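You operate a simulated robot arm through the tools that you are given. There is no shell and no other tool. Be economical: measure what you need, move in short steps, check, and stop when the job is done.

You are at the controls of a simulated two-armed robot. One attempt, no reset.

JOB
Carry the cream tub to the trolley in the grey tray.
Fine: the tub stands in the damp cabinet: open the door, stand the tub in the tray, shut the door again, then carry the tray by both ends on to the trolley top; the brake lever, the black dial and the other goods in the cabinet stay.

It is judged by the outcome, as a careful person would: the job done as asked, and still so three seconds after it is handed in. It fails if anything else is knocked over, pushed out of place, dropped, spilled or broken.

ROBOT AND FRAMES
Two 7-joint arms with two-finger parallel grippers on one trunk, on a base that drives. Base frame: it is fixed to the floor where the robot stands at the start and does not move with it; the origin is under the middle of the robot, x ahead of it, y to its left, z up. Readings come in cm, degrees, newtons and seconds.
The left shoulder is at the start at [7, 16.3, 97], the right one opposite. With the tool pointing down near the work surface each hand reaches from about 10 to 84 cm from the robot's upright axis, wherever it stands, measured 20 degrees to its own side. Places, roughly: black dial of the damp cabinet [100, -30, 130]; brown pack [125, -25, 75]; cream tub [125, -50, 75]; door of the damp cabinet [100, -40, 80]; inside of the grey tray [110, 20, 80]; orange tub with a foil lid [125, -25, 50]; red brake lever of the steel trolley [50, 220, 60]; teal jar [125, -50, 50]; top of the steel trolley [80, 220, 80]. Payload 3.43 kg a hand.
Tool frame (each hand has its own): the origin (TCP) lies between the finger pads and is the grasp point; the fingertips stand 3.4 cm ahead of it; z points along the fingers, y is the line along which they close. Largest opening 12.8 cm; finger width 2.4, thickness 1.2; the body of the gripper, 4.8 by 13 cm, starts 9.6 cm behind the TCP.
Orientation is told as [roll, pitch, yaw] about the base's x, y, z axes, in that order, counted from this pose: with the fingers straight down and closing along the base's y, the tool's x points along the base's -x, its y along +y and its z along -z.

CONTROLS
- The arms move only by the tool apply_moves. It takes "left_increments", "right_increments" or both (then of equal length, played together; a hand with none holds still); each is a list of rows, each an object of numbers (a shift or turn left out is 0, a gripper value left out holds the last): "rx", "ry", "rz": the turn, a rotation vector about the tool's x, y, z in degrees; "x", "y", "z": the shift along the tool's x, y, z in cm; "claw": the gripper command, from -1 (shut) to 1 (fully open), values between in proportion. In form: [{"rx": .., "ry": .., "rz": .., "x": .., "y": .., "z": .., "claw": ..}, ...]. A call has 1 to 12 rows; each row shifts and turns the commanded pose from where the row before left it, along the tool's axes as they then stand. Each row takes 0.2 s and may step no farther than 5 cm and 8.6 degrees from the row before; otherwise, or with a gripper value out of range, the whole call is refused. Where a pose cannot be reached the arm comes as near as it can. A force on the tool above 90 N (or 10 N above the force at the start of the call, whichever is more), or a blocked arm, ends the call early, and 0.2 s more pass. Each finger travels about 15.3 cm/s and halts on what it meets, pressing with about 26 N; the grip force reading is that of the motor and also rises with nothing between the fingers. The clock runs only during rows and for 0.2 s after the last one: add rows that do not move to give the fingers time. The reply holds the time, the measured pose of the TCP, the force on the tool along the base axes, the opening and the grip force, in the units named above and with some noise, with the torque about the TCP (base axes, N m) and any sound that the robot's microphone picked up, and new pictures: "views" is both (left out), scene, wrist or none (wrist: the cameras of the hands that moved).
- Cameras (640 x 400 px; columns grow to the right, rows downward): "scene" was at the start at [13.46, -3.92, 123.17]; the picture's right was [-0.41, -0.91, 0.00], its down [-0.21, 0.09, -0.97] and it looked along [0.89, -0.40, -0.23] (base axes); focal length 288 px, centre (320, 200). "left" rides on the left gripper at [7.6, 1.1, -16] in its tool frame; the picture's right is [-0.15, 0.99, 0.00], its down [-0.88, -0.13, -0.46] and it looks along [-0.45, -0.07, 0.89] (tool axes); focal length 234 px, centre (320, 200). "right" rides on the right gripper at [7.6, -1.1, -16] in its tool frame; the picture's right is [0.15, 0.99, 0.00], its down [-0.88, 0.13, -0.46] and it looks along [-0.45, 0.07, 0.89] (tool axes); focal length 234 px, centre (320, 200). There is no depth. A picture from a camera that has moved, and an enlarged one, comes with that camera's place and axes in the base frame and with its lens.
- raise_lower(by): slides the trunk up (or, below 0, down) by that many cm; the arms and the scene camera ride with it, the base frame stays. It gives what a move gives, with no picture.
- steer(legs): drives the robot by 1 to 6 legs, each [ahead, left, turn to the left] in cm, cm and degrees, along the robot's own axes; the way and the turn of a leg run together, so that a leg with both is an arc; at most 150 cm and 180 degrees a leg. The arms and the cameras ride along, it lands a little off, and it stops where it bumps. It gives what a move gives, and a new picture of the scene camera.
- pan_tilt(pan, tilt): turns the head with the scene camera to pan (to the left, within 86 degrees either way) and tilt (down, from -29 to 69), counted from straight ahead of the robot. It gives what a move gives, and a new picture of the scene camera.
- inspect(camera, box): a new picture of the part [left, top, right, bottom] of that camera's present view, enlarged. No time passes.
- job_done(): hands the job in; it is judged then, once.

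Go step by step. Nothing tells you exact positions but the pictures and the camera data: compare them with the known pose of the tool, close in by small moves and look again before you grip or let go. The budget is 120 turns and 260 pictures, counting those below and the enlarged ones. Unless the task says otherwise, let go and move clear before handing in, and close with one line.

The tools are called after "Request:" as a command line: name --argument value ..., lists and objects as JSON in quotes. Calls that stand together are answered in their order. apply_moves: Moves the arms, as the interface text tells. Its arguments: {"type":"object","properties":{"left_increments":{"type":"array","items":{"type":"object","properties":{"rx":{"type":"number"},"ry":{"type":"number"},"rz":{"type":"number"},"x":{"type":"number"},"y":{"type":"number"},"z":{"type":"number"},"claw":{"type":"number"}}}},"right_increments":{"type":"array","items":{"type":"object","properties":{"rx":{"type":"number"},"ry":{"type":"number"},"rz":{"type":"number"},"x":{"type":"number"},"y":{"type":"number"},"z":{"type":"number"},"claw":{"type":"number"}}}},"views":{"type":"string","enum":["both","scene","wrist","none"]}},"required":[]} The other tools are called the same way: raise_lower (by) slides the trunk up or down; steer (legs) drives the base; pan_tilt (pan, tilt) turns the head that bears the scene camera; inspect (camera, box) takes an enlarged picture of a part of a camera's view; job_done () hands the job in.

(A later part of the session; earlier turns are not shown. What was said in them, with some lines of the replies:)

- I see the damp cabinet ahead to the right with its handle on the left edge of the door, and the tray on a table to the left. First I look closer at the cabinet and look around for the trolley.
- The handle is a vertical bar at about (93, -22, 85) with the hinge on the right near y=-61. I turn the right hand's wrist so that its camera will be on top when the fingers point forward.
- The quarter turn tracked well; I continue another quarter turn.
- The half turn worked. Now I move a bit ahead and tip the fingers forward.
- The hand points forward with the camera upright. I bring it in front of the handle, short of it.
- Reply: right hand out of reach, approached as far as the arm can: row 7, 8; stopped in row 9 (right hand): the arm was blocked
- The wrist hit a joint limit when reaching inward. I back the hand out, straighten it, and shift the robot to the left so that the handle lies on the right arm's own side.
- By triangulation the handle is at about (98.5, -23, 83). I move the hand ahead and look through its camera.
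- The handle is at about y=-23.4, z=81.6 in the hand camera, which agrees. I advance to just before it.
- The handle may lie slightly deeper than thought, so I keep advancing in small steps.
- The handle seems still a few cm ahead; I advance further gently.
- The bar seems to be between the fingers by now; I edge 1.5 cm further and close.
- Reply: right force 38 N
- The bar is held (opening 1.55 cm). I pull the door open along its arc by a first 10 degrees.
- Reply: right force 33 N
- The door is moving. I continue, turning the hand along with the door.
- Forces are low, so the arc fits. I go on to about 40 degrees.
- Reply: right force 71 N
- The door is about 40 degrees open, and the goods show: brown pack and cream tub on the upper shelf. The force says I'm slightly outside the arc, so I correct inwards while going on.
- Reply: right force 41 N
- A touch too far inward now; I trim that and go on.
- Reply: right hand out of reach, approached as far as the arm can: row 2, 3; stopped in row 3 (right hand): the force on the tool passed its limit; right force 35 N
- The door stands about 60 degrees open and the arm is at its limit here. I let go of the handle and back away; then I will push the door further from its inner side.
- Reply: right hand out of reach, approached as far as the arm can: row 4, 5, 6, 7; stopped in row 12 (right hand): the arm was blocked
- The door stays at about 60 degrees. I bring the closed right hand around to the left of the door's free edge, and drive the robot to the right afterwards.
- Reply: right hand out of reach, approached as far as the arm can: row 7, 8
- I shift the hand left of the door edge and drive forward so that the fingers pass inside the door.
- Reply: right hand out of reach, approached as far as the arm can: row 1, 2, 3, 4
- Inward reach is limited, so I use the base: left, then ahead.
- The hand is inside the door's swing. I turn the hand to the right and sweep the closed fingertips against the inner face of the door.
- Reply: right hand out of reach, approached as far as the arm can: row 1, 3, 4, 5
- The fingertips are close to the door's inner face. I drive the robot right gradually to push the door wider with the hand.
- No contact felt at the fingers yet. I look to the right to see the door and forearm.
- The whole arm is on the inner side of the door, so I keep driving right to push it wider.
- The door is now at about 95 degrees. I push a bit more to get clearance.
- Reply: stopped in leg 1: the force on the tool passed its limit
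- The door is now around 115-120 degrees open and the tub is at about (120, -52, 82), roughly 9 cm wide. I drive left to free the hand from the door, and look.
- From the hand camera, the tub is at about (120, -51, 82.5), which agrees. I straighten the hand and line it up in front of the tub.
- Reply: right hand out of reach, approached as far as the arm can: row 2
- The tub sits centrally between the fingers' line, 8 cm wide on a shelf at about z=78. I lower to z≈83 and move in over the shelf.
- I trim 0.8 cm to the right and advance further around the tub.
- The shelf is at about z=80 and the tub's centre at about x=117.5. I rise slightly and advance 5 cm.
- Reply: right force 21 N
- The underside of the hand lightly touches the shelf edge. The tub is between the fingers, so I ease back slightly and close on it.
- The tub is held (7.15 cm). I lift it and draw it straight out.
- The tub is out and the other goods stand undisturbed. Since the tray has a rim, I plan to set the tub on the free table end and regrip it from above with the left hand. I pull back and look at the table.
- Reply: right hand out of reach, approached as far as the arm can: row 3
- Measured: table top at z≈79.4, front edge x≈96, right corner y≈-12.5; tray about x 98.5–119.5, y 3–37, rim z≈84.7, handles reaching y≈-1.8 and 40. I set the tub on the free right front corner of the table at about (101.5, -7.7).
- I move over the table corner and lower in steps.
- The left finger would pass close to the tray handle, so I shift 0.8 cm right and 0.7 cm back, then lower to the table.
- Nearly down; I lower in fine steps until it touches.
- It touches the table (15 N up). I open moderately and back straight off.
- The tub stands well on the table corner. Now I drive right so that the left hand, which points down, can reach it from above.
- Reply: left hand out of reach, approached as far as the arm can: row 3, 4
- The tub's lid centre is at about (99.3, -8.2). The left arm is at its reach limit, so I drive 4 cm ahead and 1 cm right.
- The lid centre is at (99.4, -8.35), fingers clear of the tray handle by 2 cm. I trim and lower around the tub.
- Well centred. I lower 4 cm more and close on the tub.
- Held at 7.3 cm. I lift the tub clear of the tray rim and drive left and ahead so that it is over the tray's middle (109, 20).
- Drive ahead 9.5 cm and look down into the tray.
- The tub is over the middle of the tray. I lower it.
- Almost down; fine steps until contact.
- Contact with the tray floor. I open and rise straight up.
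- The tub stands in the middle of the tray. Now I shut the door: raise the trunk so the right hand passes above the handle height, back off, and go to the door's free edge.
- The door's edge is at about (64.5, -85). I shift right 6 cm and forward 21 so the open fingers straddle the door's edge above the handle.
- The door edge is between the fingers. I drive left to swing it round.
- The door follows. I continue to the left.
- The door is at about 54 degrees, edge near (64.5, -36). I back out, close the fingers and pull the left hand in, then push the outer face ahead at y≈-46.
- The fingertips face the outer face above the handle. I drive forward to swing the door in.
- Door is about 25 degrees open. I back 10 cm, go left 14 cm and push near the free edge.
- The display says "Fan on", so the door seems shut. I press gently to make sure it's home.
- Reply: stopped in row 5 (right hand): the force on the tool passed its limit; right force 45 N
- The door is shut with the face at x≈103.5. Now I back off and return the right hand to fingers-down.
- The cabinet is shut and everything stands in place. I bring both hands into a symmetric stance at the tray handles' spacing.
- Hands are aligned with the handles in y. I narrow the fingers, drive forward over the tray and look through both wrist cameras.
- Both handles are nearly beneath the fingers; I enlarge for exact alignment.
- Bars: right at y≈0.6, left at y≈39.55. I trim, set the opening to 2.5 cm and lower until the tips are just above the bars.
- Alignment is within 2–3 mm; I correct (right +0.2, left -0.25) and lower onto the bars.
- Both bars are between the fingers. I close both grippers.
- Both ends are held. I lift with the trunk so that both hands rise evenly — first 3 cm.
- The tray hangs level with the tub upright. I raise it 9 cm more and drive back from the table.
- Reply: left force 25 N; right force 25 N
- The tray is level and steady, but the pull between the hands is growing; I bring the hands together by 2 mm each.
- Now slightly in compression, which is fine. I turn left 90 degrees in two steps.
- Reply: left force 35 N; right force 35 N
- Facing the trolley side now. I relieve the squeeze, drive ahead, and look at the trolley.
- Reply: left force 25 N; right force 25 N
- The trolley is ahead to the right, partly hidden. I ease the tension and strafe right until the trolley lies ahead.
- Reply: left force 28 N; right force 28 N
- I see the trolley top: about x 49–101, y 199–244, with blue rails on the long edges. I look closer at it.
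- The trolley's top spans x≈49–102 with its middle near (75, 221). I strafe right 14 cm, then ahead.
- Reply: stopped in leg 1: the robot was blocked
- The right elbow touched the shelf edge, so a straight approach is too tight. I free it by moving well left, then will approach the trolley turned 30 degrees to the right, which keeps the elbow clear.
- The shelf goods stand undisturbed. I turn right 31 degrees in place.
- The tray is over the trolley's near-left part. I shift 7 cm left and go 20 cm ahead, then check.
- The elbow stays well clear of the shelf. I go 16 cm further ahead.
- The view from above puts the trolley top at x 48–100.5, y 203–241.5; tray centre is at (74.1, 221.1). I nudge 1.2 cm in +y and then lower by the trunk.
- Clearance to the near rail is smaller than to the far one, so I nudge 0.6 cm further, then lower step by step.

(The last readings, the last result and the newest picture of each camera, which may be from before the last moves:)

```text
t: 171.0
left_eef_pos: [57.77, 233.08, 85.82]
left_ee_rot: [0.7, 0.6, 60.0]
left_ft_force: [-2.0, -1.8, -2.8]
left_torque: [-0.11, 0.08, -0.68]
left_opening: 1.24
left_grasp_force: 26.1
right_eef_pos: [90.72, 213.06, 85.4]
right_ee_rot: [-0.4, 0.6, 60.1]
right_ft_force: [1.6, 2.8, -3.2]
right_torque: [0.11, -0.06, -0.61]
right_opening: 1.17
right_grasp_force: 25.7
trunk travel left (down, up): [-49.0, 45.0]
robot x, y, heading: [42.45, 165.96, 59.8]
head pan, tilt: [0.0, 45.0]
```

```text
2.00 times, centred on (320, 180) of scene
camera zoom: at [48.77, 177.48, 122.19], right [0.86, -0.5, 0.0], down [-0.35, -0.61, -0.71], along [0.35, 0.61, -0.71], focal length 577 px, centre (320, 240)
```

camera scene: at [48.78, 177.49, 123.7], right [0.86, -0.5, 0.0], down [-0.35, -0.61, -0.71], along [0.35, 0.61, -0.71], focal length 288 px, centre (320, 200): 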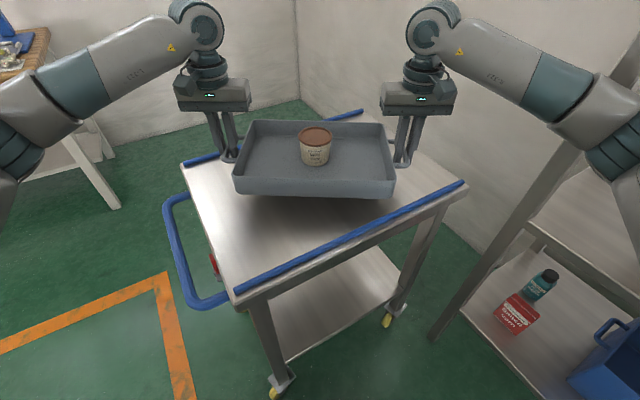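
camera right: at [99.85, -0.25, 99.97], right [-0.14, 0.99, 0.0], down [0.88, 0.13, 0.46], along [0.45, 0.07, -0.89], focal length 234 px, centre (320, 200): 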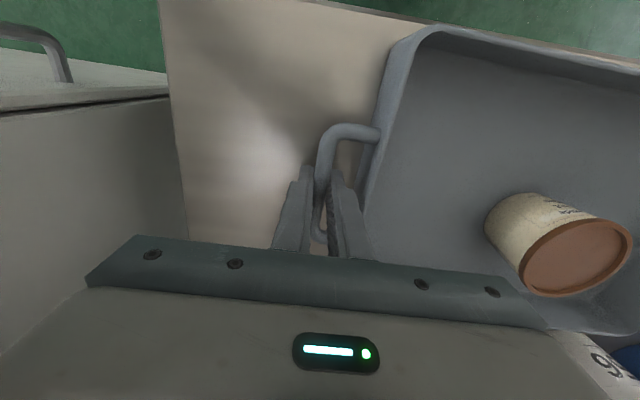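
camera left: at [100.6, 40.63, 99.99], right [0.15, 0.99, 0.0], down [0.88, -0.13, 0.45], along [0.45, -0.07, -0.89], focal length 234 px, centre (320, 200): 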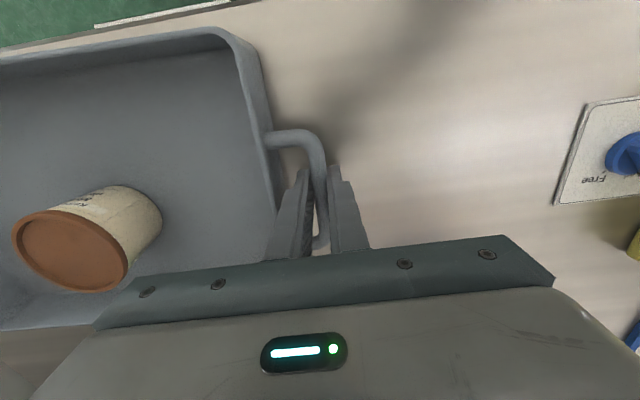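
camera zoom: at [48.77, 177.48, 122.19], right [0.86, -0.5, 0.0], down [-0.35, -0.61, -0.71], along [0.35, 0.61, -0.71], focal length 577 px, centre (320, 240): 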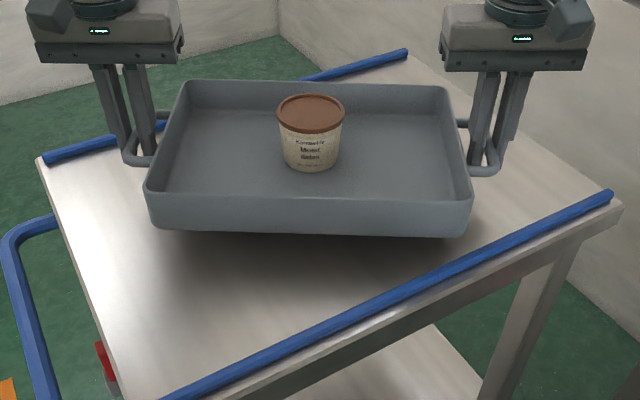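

Still above the surface; I lower in small steps watching the forces.

Request:
raise_lower --by -1

Request:
raise_lower --by -0.6

Request:
inspect --camera "scene" --box '[160, 80, 480, 280]'

```text
t: 171.6
left_eef_pos: [57.95, 233.07, 84.83]
left_ee_rot: [0.6, 0.5, 60.0]
left_ft_force: [-2.0, -2.0, -2.0]
left_torque: [-0.18, 0.15, -0.65]
left_opening: 1.21
left_grasp_force: 26.4
right_eef_pos: [90.63, 213.1, 84.58]
right_ee_rot: [-0.4, 0.7, 60.1]
right_ft_force: [1.1, 2.8, -1.0]
right_torque: [0.16, -0.08, -0.64]
right_opening: 1.17
right_grasp_force: 26.0
trunk travel left (down, up): [-48.0, 46.0]
robot x, y, heading: [42.07, 166.19, 59.8]
head pan, tilt: [0.0, 45.0]
```

```text
t: 172.1
left_eef_pos: [57.92, 233.08, 84.16]
left_ee_rot: [0.4, 0.5, 59.9]
left_ft_force: [-2.1, -2.7, -3.0]
left_torque: [-0.06, 0.05, -0.67]
left_opening: 1.23
left_grasp_force: 26.4
right_eef_pos: [90.65, 213.08, 83.79]
right_ee_rot: [-0.5, 0.7, 60.1]
right_ft_force: [1.4, 2.1, -2.1]
right_torque: [0.04, 0.01, -0.6]
right_opening: 1.16
right_grasp_force: 25.8
trunk travel left (down, up): [-47.4, 46.6]
robot x, y, heading: [42.38, 165.91, 59.8]
head pan, tilt: [0.0, 45.0]
```

```text
2.00 times, centred on (320, 180) of scene
camera zoom: at [48.77, 177.48, 120.59], right [0.86, -0.5, 0.0], down [-0.35, -0.61, -0.71], along [0.35, 0.61, -0.71], focal length 577 px, centre (320, 240)
```

zoom: 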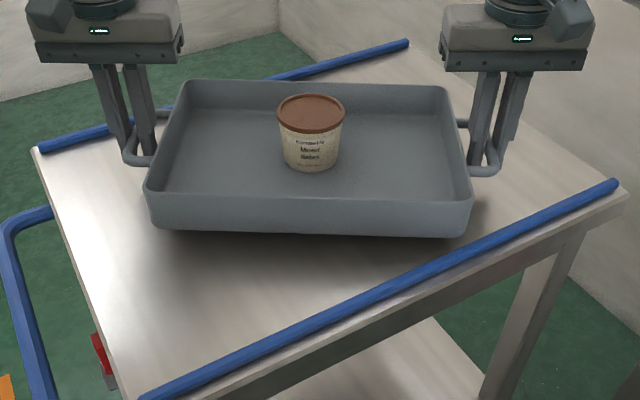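

Still some gap; continuing down.

Request:
raise_lower --by -1

Request:
raise_lower --by -0.6

Request:
inspect --camera "scene" --box '[160, 80, 480, 280]'

```text
t: 172.7
left_eef_pos: [57.82, 233.13, 83.16]
left_ee_rot: [0.6, 0.6, 60.1]
left_ft_force: [-1.2, -1.1, -0.5]
left_torque: [-0.69, 0.52, -0.61]
left_opening: 1.22
left_grasp_force: 25.7
right_eef_pos: [90.69, 213.29, 83.07]
right_ee_rot: [-0.4, 0.5, 60.1]
right_ft_force: [5.2, 6.4, 12.1]
right_torque: [-0.5, 0.33, -0.52]
right_opening: 1.15
right_grasp_force: 25.8
trunk travel left (down, up): [-46.4, 47.6]
robot x, y, heading: [41.99, 166.02, 59.9]
head pan, tilt: [0.0, 45.0]
```

```text
t: 173.3
left_eef_pos: [57.7, 232.98, 82.83]
left_ee_rot: [0.5, 0.4, 59.9]
left_ft_force: [-3.8, -0.5, 0.0]
left_torque: [-0.12, 0.03, -0.65]
left_opening: 1.24
left_grasp_force: 26.0
right_eef_pos: [90.62, 213.03, 82.47]
right_ee_rot: [-0.4, 0.5, 60.0]
right_ft_force: [3.9, 6.7, 22.5]
right_torque: [0.05, -0.04, -0.65]
right_opening: 1.18
right_grasp_force: 25.8
trunk travel left (down, up): [-45.8, 48.2]
robot x, y, heading: [42.16, 166.07, 59.5]
head pan, tilt: [0.0, 45.0]
```

```text
2.00 times, centred on (320, 180) of scene
camera zoom: at [48.61, 177.37, 119.04], right [0.87, -0.5, 0.0], down [-0.35, -0.61, -0.71], along [0.36, 0.61, -0.71], focal length 577 px, centre (320, 240)
```

zoom: 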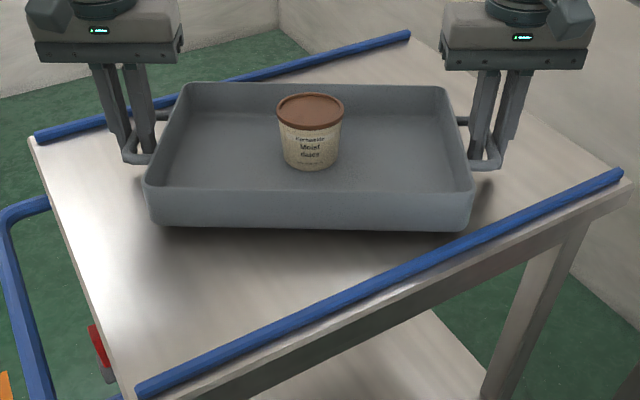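

The right end touches first. I check closely whether it's the surface or the rail.

Request:
inspect --camera "scene" --box '[340, 150, 440, 215]'

Request:
inspect --camera "right" --box '[0, 0, 640, 400]'

Request:
inspect --camera "left" --box '[0, 0, 640, 400]'

```text
6.15 times, centred on (390, 182) of scene
camera zoom: at [48.61, 177.37, 119.04], right [0.87, -0.5, 0.0], down [-0.35, -0.61, -0.71], along [0.36, 0.61, -0.71], focal length 1774 px, centre (-111, 308)
```

zoom: 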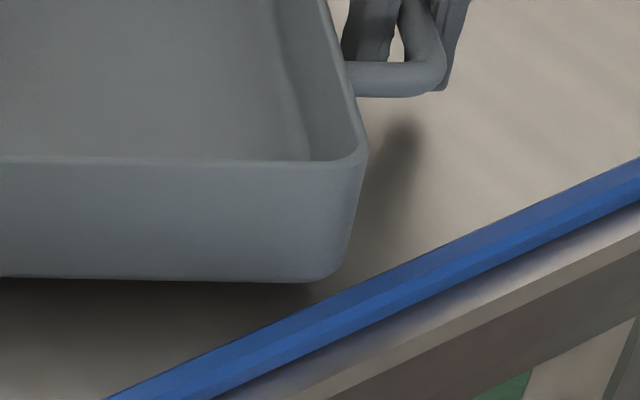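

```text
1.00 times, centred on (320, 200) of right
camera zoom: at [87.69, 206.19, 98.37], right [-0.93, 0.37, -0.01], down [0.32, 0.83, 0.45], along [0.17, 0.42, -0.89], focal length 234 px, centre (320, 200)
```

zoom: 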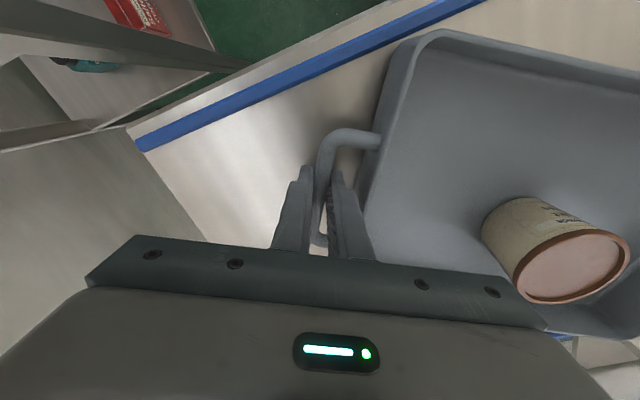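

```text
1.00 times, centred on (320, 200) of left
camera zoom: at [53.09, 227.26, 98.82], right [-0.78, 0.62, 0.01], down [0.56, 0.7, 0.45], along [0.27, 0.36, -0.89], focal length 234 px, centre (320, 200)
```

zoom: 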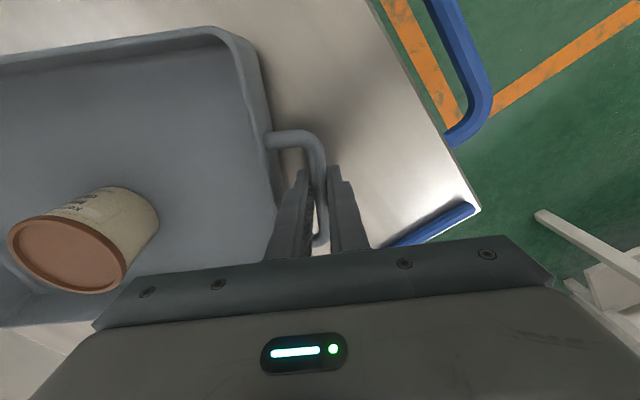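

By geometry the tray fits between the rails with about 1 cm on each side, and it's slightly low at the right end. I relieve by 0.4 cm and level it by lowering the left hand.

Request:
raise_lower --by 0.6

Request:
apply_moves --left_increments '[{"z": 0.3}, {"z": 0.3}, {}]' --views "none"

Request:
inspect --camera "scene" --box '[160, 80, 480, 280]'

```text
t: 173.8
left_eef_pos: [57.87, 233.25, 83.22]
left_ee_rot: [0.5, 0.4, 60.0]
left_ft_force: [-1.7, -2.3, -2.4]
left_torque: [0.19, -0.28, -0.63]
left_opening: 1.22
left_grasp_force: 26.0
right_eef_pos: [90.68, 213.0, 82.58]
right_ee_rot: [-0.5, 0.9, 60.2]
right_ft_force: [2.6, 2.3, -2.5]
right_torque: [-0.35, 0.06, -0.53]
right_opening: 1.13
right_grasp_force: 26.4
trunk travel left (down, up): [-46.4, 47.6]
robot x, y, heading: [42.54, 166.39, 59.7]
head pan, tilt: [0.0, 45.0]
```

```text
t: 174.6
left_eef_pos: [57.83, 233.04, 82.65]
left_ee_rot: [0.6, 0.5, 60.0]
left_ft_force: [-0.2, -2.5, 0.6]
left_torque: [0.32, -0.31, -0.66]
left_opening: 1.21
left_grasp_force: 26.0
right_eef_pos: [90.67, 213.15, 82.78]
right_ee_rot: [-0.4, 0.7, 60.2]
right_ft_force: [0.5, 3.0, -2.3]
right_torque: [-0.06, -0.02, -0.5]
right_opening: 1.14
right_grasp_force: 25.7
trunk travel left (down, up): [-46.4, 47.6]
robot x, y, heading: [42.28, 166.37, 59.9]
head pan, tilt: [0.0, 45.0]
```

```text
2.00 times, centred on (320, 180) of scene
camera zoom: at [48.78, 177.47, 119.6], right [0.86, -0.5, 0.0], down [-0.35, -0.61, -0.71], along [0.35, 0.61, -0.71], focal length 577 px, centre (320, 240)
```

zoom: 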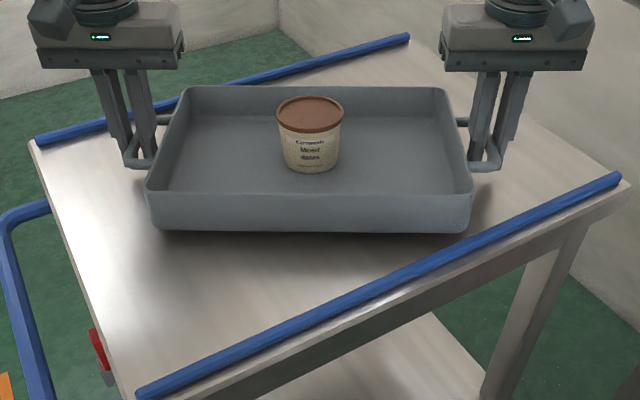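

Both ends are near level and near contact. I lower a bit more.

Request:
raise_lower --by -0.4

Request:
inspect --camera "scene" --box '[220, 110, 420, 235]'

```text
t: 175.2
left_eef_pos: [57.84, 233.04, 82.43]
left_ee_rot: [0.5, 0.3, 60.1]
left_ft_force: [3.5, 0.6, 15.2]
left_torque: [0.47, -0.43, -0.64]
left_opening: 1.22
left_grasp_force: 26.1
right_eef_pos: [90.51, 213.05, 82.61]
right_ee_rot: [-0.2, 0.5, 60.1]
right_ft_force: [0.8, 3.8, 4.9]
right_torque: [0.64, -0.48, -0.46]
right_opening: 1.13
right_grasp_force: 25.5
trunk travel left (down, up): [-46.0, 48.0]
robot x, y, heading: [42.23, 166.09, 60.1]
head pan, tilt: [0.0, 45.0]
```

```text
3.20 times, centred on (320, 172) of scene
camera zoom: at [48.72, 177.32, 119.25], right [0.86, -0.5, 0.0], down [-0.35, -0.61, -0.71], along [0.35, 0.61, -0.71], focal length 922 px, centre (320, 288)
```

zoom: 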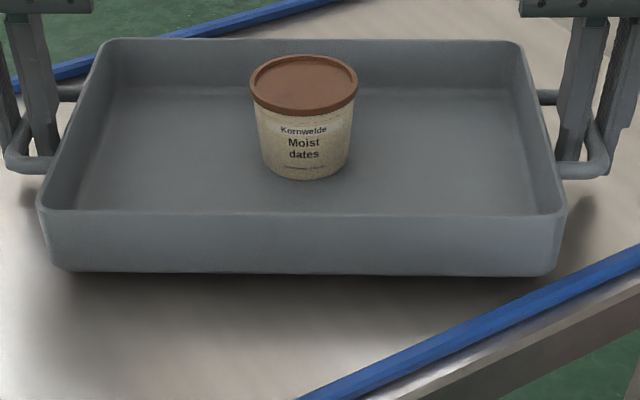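

Both ends bear on the surface (15 and 5 N), and the tray is clear of both rails. I open both hands.

Request:
apply_moves --left_increments '[{"claw": -0.75}, {"claw": -0.61}, {}, {}]' --right_increments '[{"claw": -0.75}, {"claw": -0.61}, {}, {}]' --views "both"

Request:
inspect --camera "scene" --box '[220, 110, 420, 235]'

```text
t: 176.2
left_eef_pos: [57.75, 233.14, 82.22]
left_ee_rot: [0.5, 0.5, 60.0]
left_ft_force: [0.0, -0.2, 0.8]
left_torque: [0.03, -0.01, -0.02]
left_opening: 2.52
left_grasp_force: 0.0
right_eef_pos: [90.54, 213.12, 82.41]
right_ee_rot: [-0.4, 0.6, 60.1]
right_ft_force: [0.0, -0.1, 0.4]
right_torque: [0.0, 0.01, -0.01]
right_opening: 2.5
right_grasp_force: 0.1
trunk travel left (down, up): [-46.0, 48.0]
robot x, y, heading: [42.17, 166.07, 59.9]
head pan, tilt: [0.0, 45.0]
camera scene: at [48.76, 177.47, 119.2], right [0.86, -0.5, 0.0], down [-0.35, -0.61, -0.71], along [0.35, 0.61, -0.71], focal length 288 px, centre (320, 200)
camera right: at [87.81, 206.27, 98.34], right [-0.93, 0.37, -0.01], down [0.33, 0.83, 0.44], along [0.17, 0.41, -0.9], focal length 234 px, centre (320, 200)
camera left: at [53.17, 227.33, 98.29], right [-0.78, 0.62, 0.01], down [0.56, 0.7, 0.45], along [0.27, 0.35, -0.89], focal length 234 px, centre (320, 200)
```

scene: 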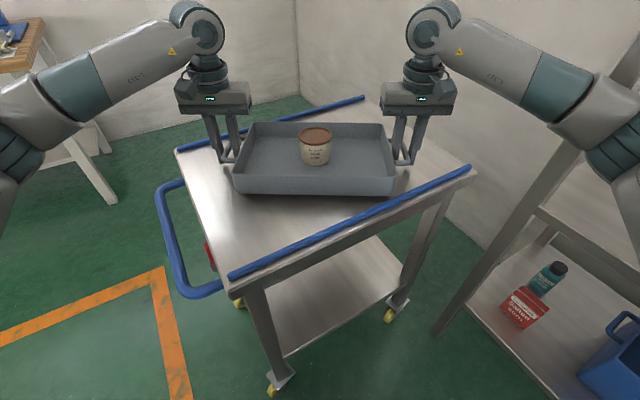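
right: 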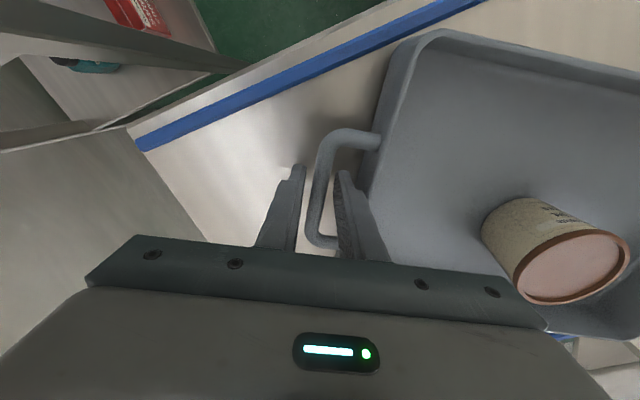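
left: 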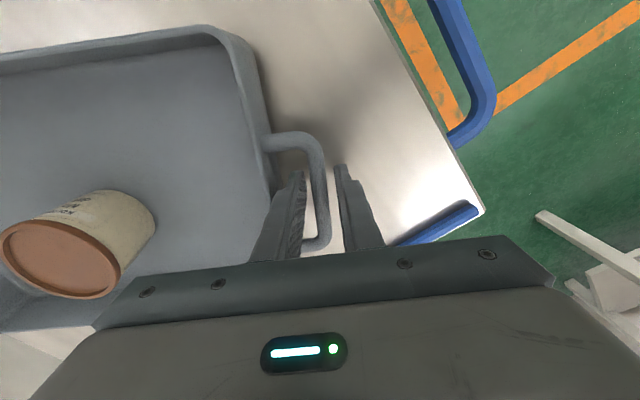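

```text
3.20 times, centred on (320, 172) of scene
camera zoom: at [48.76, 177.47, 119.2], right [0.86, -0.5, 0.0], down [-0.35, -0.61, -0.71], along [0.35, 0.61, -0.71], focal length 922 px, centre (320, 288)
```

zoom: 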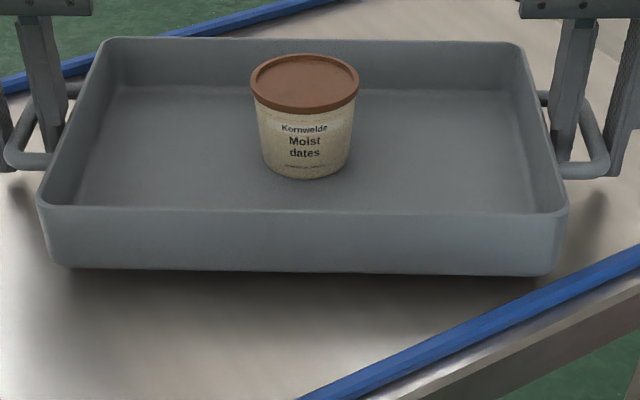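

The tray rests on the trolley, hands free. I rise straight up with the trunk.

Request:
raise_lower --by 4

Request:
inspect --camera "scene" --box '[160, 100, 480, 300]'

Request:
raise_lower --by 12

```text
t: 177.0
left_eef_pos: [57.85, 233.0, 86.24]
left_ee_rot: [0.6, 0.6, 60.0]
left_ft_force: [0.5, 0.0, -0.8]
left_torque: [0.0, 0.0, 0.01]
left_opening: 2.48
left_grasp_force: 0.0
right_eef_pos: [90.68, 213.08, 86.38]
right_ee_rot: [-0.4, 0.7, 60.1]
right_ft_force: [0.1, -0.5, -0.3]
right_torque: [0.0, 0.02, -0.04]
right_opening: 2.49
right_grasp_force: 0.0
trunk travel left (down, up): [-50.0, 44.0]
robot x, y, heading: [42.11, 166.2, 59.7]
head pan, tilt: [0.0, 45.0]
```

```text
2.00 times, centred on (320, 200) of scene
camera zoom: at [48.79, 177.5, 123.19], right [0.86, -0.5, 0.0], down [-0.35, -0.61, -0.71], along [0.35, 0.61, -0.71], focal length 577 px, centre (320, 200)
```

zoom: 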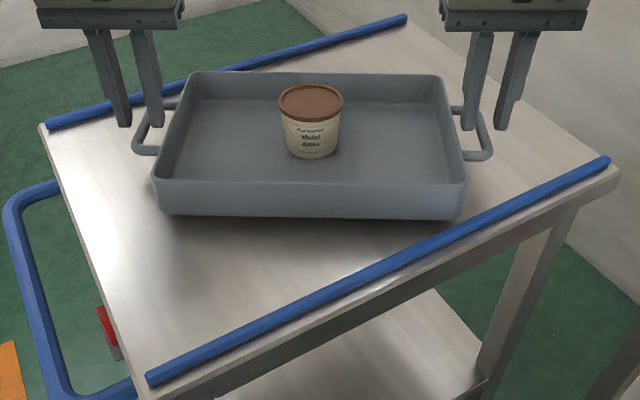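

```text
t: 178.5
left_eef_pos: [57.73, 233.15, 98.14]
left_ee_rot: [0.6, 0.5, 60.0]
left_ft_force: [0.0, 0.1, -0.4]
left_torque: [-0.01, 0.0, 0.01]
left_opening: 2.48
left_grasp_force: 0.1
right_eef_pos: [90.7, 213.15, 98.54]
right_ee_rot: [-0.4, 0.7, 60.1]
right_ft_force: [-0.7, -0.3, -0.1]
right_torque: [-0.04, 0.04, -0.01]
right_opening: 2.52
right_grasp_force: 0.1
trunk travel left (down, up): [-62.0, 32.0]
robot x, y, heading: [42.13, 165.57, 59.7]
head pan, tilt: [0.0, 45.0]
```

The tray stays in place with the tub upright. I drive back, the way I came, and take a last look.

Request:
steer --legs '[[-36, 0, 0]]'

Request:
pan_tilt --pan 0 --tilt 25

Request:
inspect --camera "scene" --box '[200, 180, 440, 330]'

Request:
pan_tilt --pan -80 --tilt 15

```text
t: 180.8
left_eef_pos: [39.32, 202.14, 98.24]
left_ee_rot: [0.6, 0.5, 60.5]
left_ft_force: [-0.2, -1.0, 0.0]
left_torque: [0.03, -0.02, 0.0]
left_opening: 2.52
left_grasp_force: 0.0
right_eef_pos: [72.36, 182.32, 98.5]
right_ee_rot: [-0.4, 0.7, 60.6]
right_ft_force: [0.2, 0.3, -0.3]
right_torque: [0.01, 0.0, 0.02]
right_opening: 2.52
right_grasp_force: 0.0
trunk travel left (down, up): [-62.0, 32.0]
robot x, y, heading: [24.39, 134.5, 60.1]
head pan, tilt: [0.0, 45.0]
camera scene: at [30.75, 146.33, 135.2], right [0.87, -0.49, 0.0], down [-0.35, -0.61, -0.71], along [0.35, 0.61, -0.71], focal length 288 px, centre (320, 200)
```

scene: 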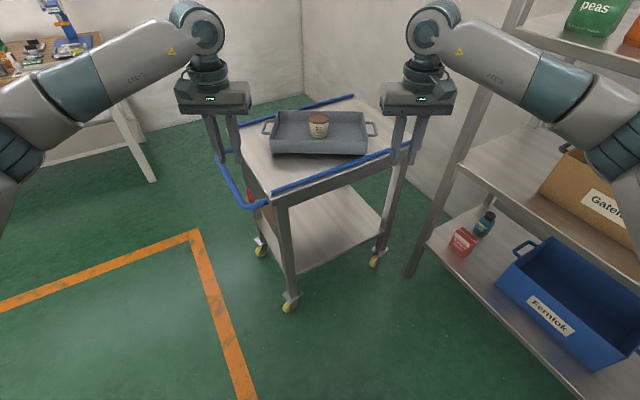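

```text
t: 181.6
left_eef_pos: [39.46, 202.03, 98.24]
left_ee_rot: [0.4, 0.5, 60.5]
left_ft_force: [0.8, 0.6, -0.5]
left_torque: [-0.05, 0.02, -0.01]
left_opening: 2.5
left_grasp_force: 0.0
right_eef_pos: [72.26, 182.52, 98.51]
right_ee_rot: [-0.3, 0.7, 60.5]
right_ft_force: [0.4, -0.4, -0.5]
right_torque: [-0.01, -0.02, -0.03]
right_opening: 2.51
right_grasp_force: 0.1
trunk travel left (down, up): [-62.0, 32.0]
robot x, y, heading: [24.08, 135.02, 60.5]
head pan, tilt: [0.0, 25.0]
camera scene: at [31.31, 147.32, 138.24], right [0.87, -0.49, 0.0], down [-0.21, -0.37, -0.91], along [0.45, 0.79, -0.42], focal length 288 px, centre (320, 200)
```

scene: 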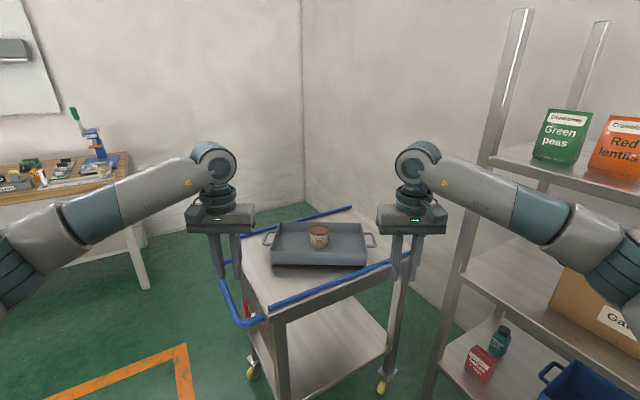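

```text
2.67 times, centred on (320, 255) of scene
camera zoom: at [31.31, 147.32, 138.24], right [0.87, -0.49, 0.0], down [-0.21, -0.37, -0.91], along [0.45, 0.79, -0.42], focal length 769 px, centre (320, 53)
```

zoom: 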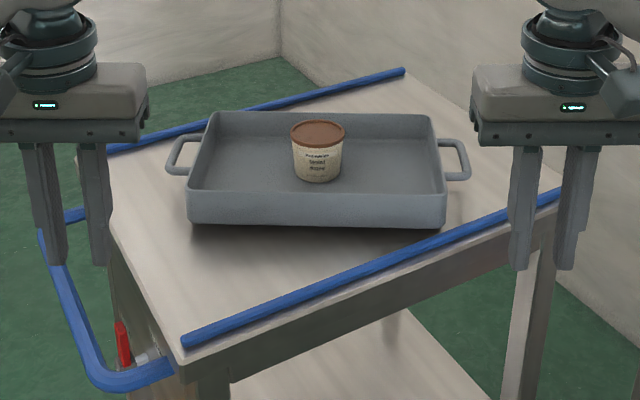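

```text
t: 183.2
left_eef_pos: [39.43, 202.04, 98.21]
left_ee_rot: [0.5, 0.5, 60.6]
left_ft_force: [-0.7, 0.5, -0.6]
left_torque: [0.04, -0.01, -0.02]
left_opening: 2.5
left_grasp_force: 0.1
right_eef_pos: [72.27, 182.27, 98.39]
right_ee_rot: [-0.5, 0.7, 60.7]
right_ft_force: [-0.7, 0.1, 0.1]
right_torque: [0.0, -0.02, 0.01]
right_opening: 2.5
right_grasp_force: 0.0
trunk travel left (down, up): [-62.0, 32.0]
robot x, y, heading: [24.44, 135.17, 60.3]
head pan, tilt: [-80.0, 15.0]
camera scene: at [35.54, 136.15, 139.88], right [-0.34, -0.94, 0.0], down [-0.24, 0.09, -0.97], along [0.91, -0.32, -0.26], focal length 288 px, centre (320, 200)
```

scene: 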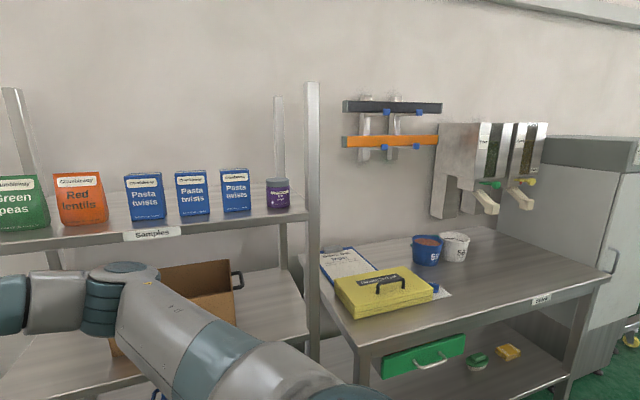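

The tub stands upright in the tray on the trolley. The brake lever was not touched, the cabinet is shut, and the shelf and table goods stand as they did, so I hand in.

Request:
job_done

```text
The job is handed in.
```

The job is handed in: the cream tub stands upright in the grey tray on the trolley top, with the tray set at about 30 degrees to the trolley's edges. The damp cabinet is shut, and I left the brake lever, the black dial and the other goods where they were. On the way to the trolley the right elbow bumped the store shelf. It stopped there, and nothing on the shelf moved.
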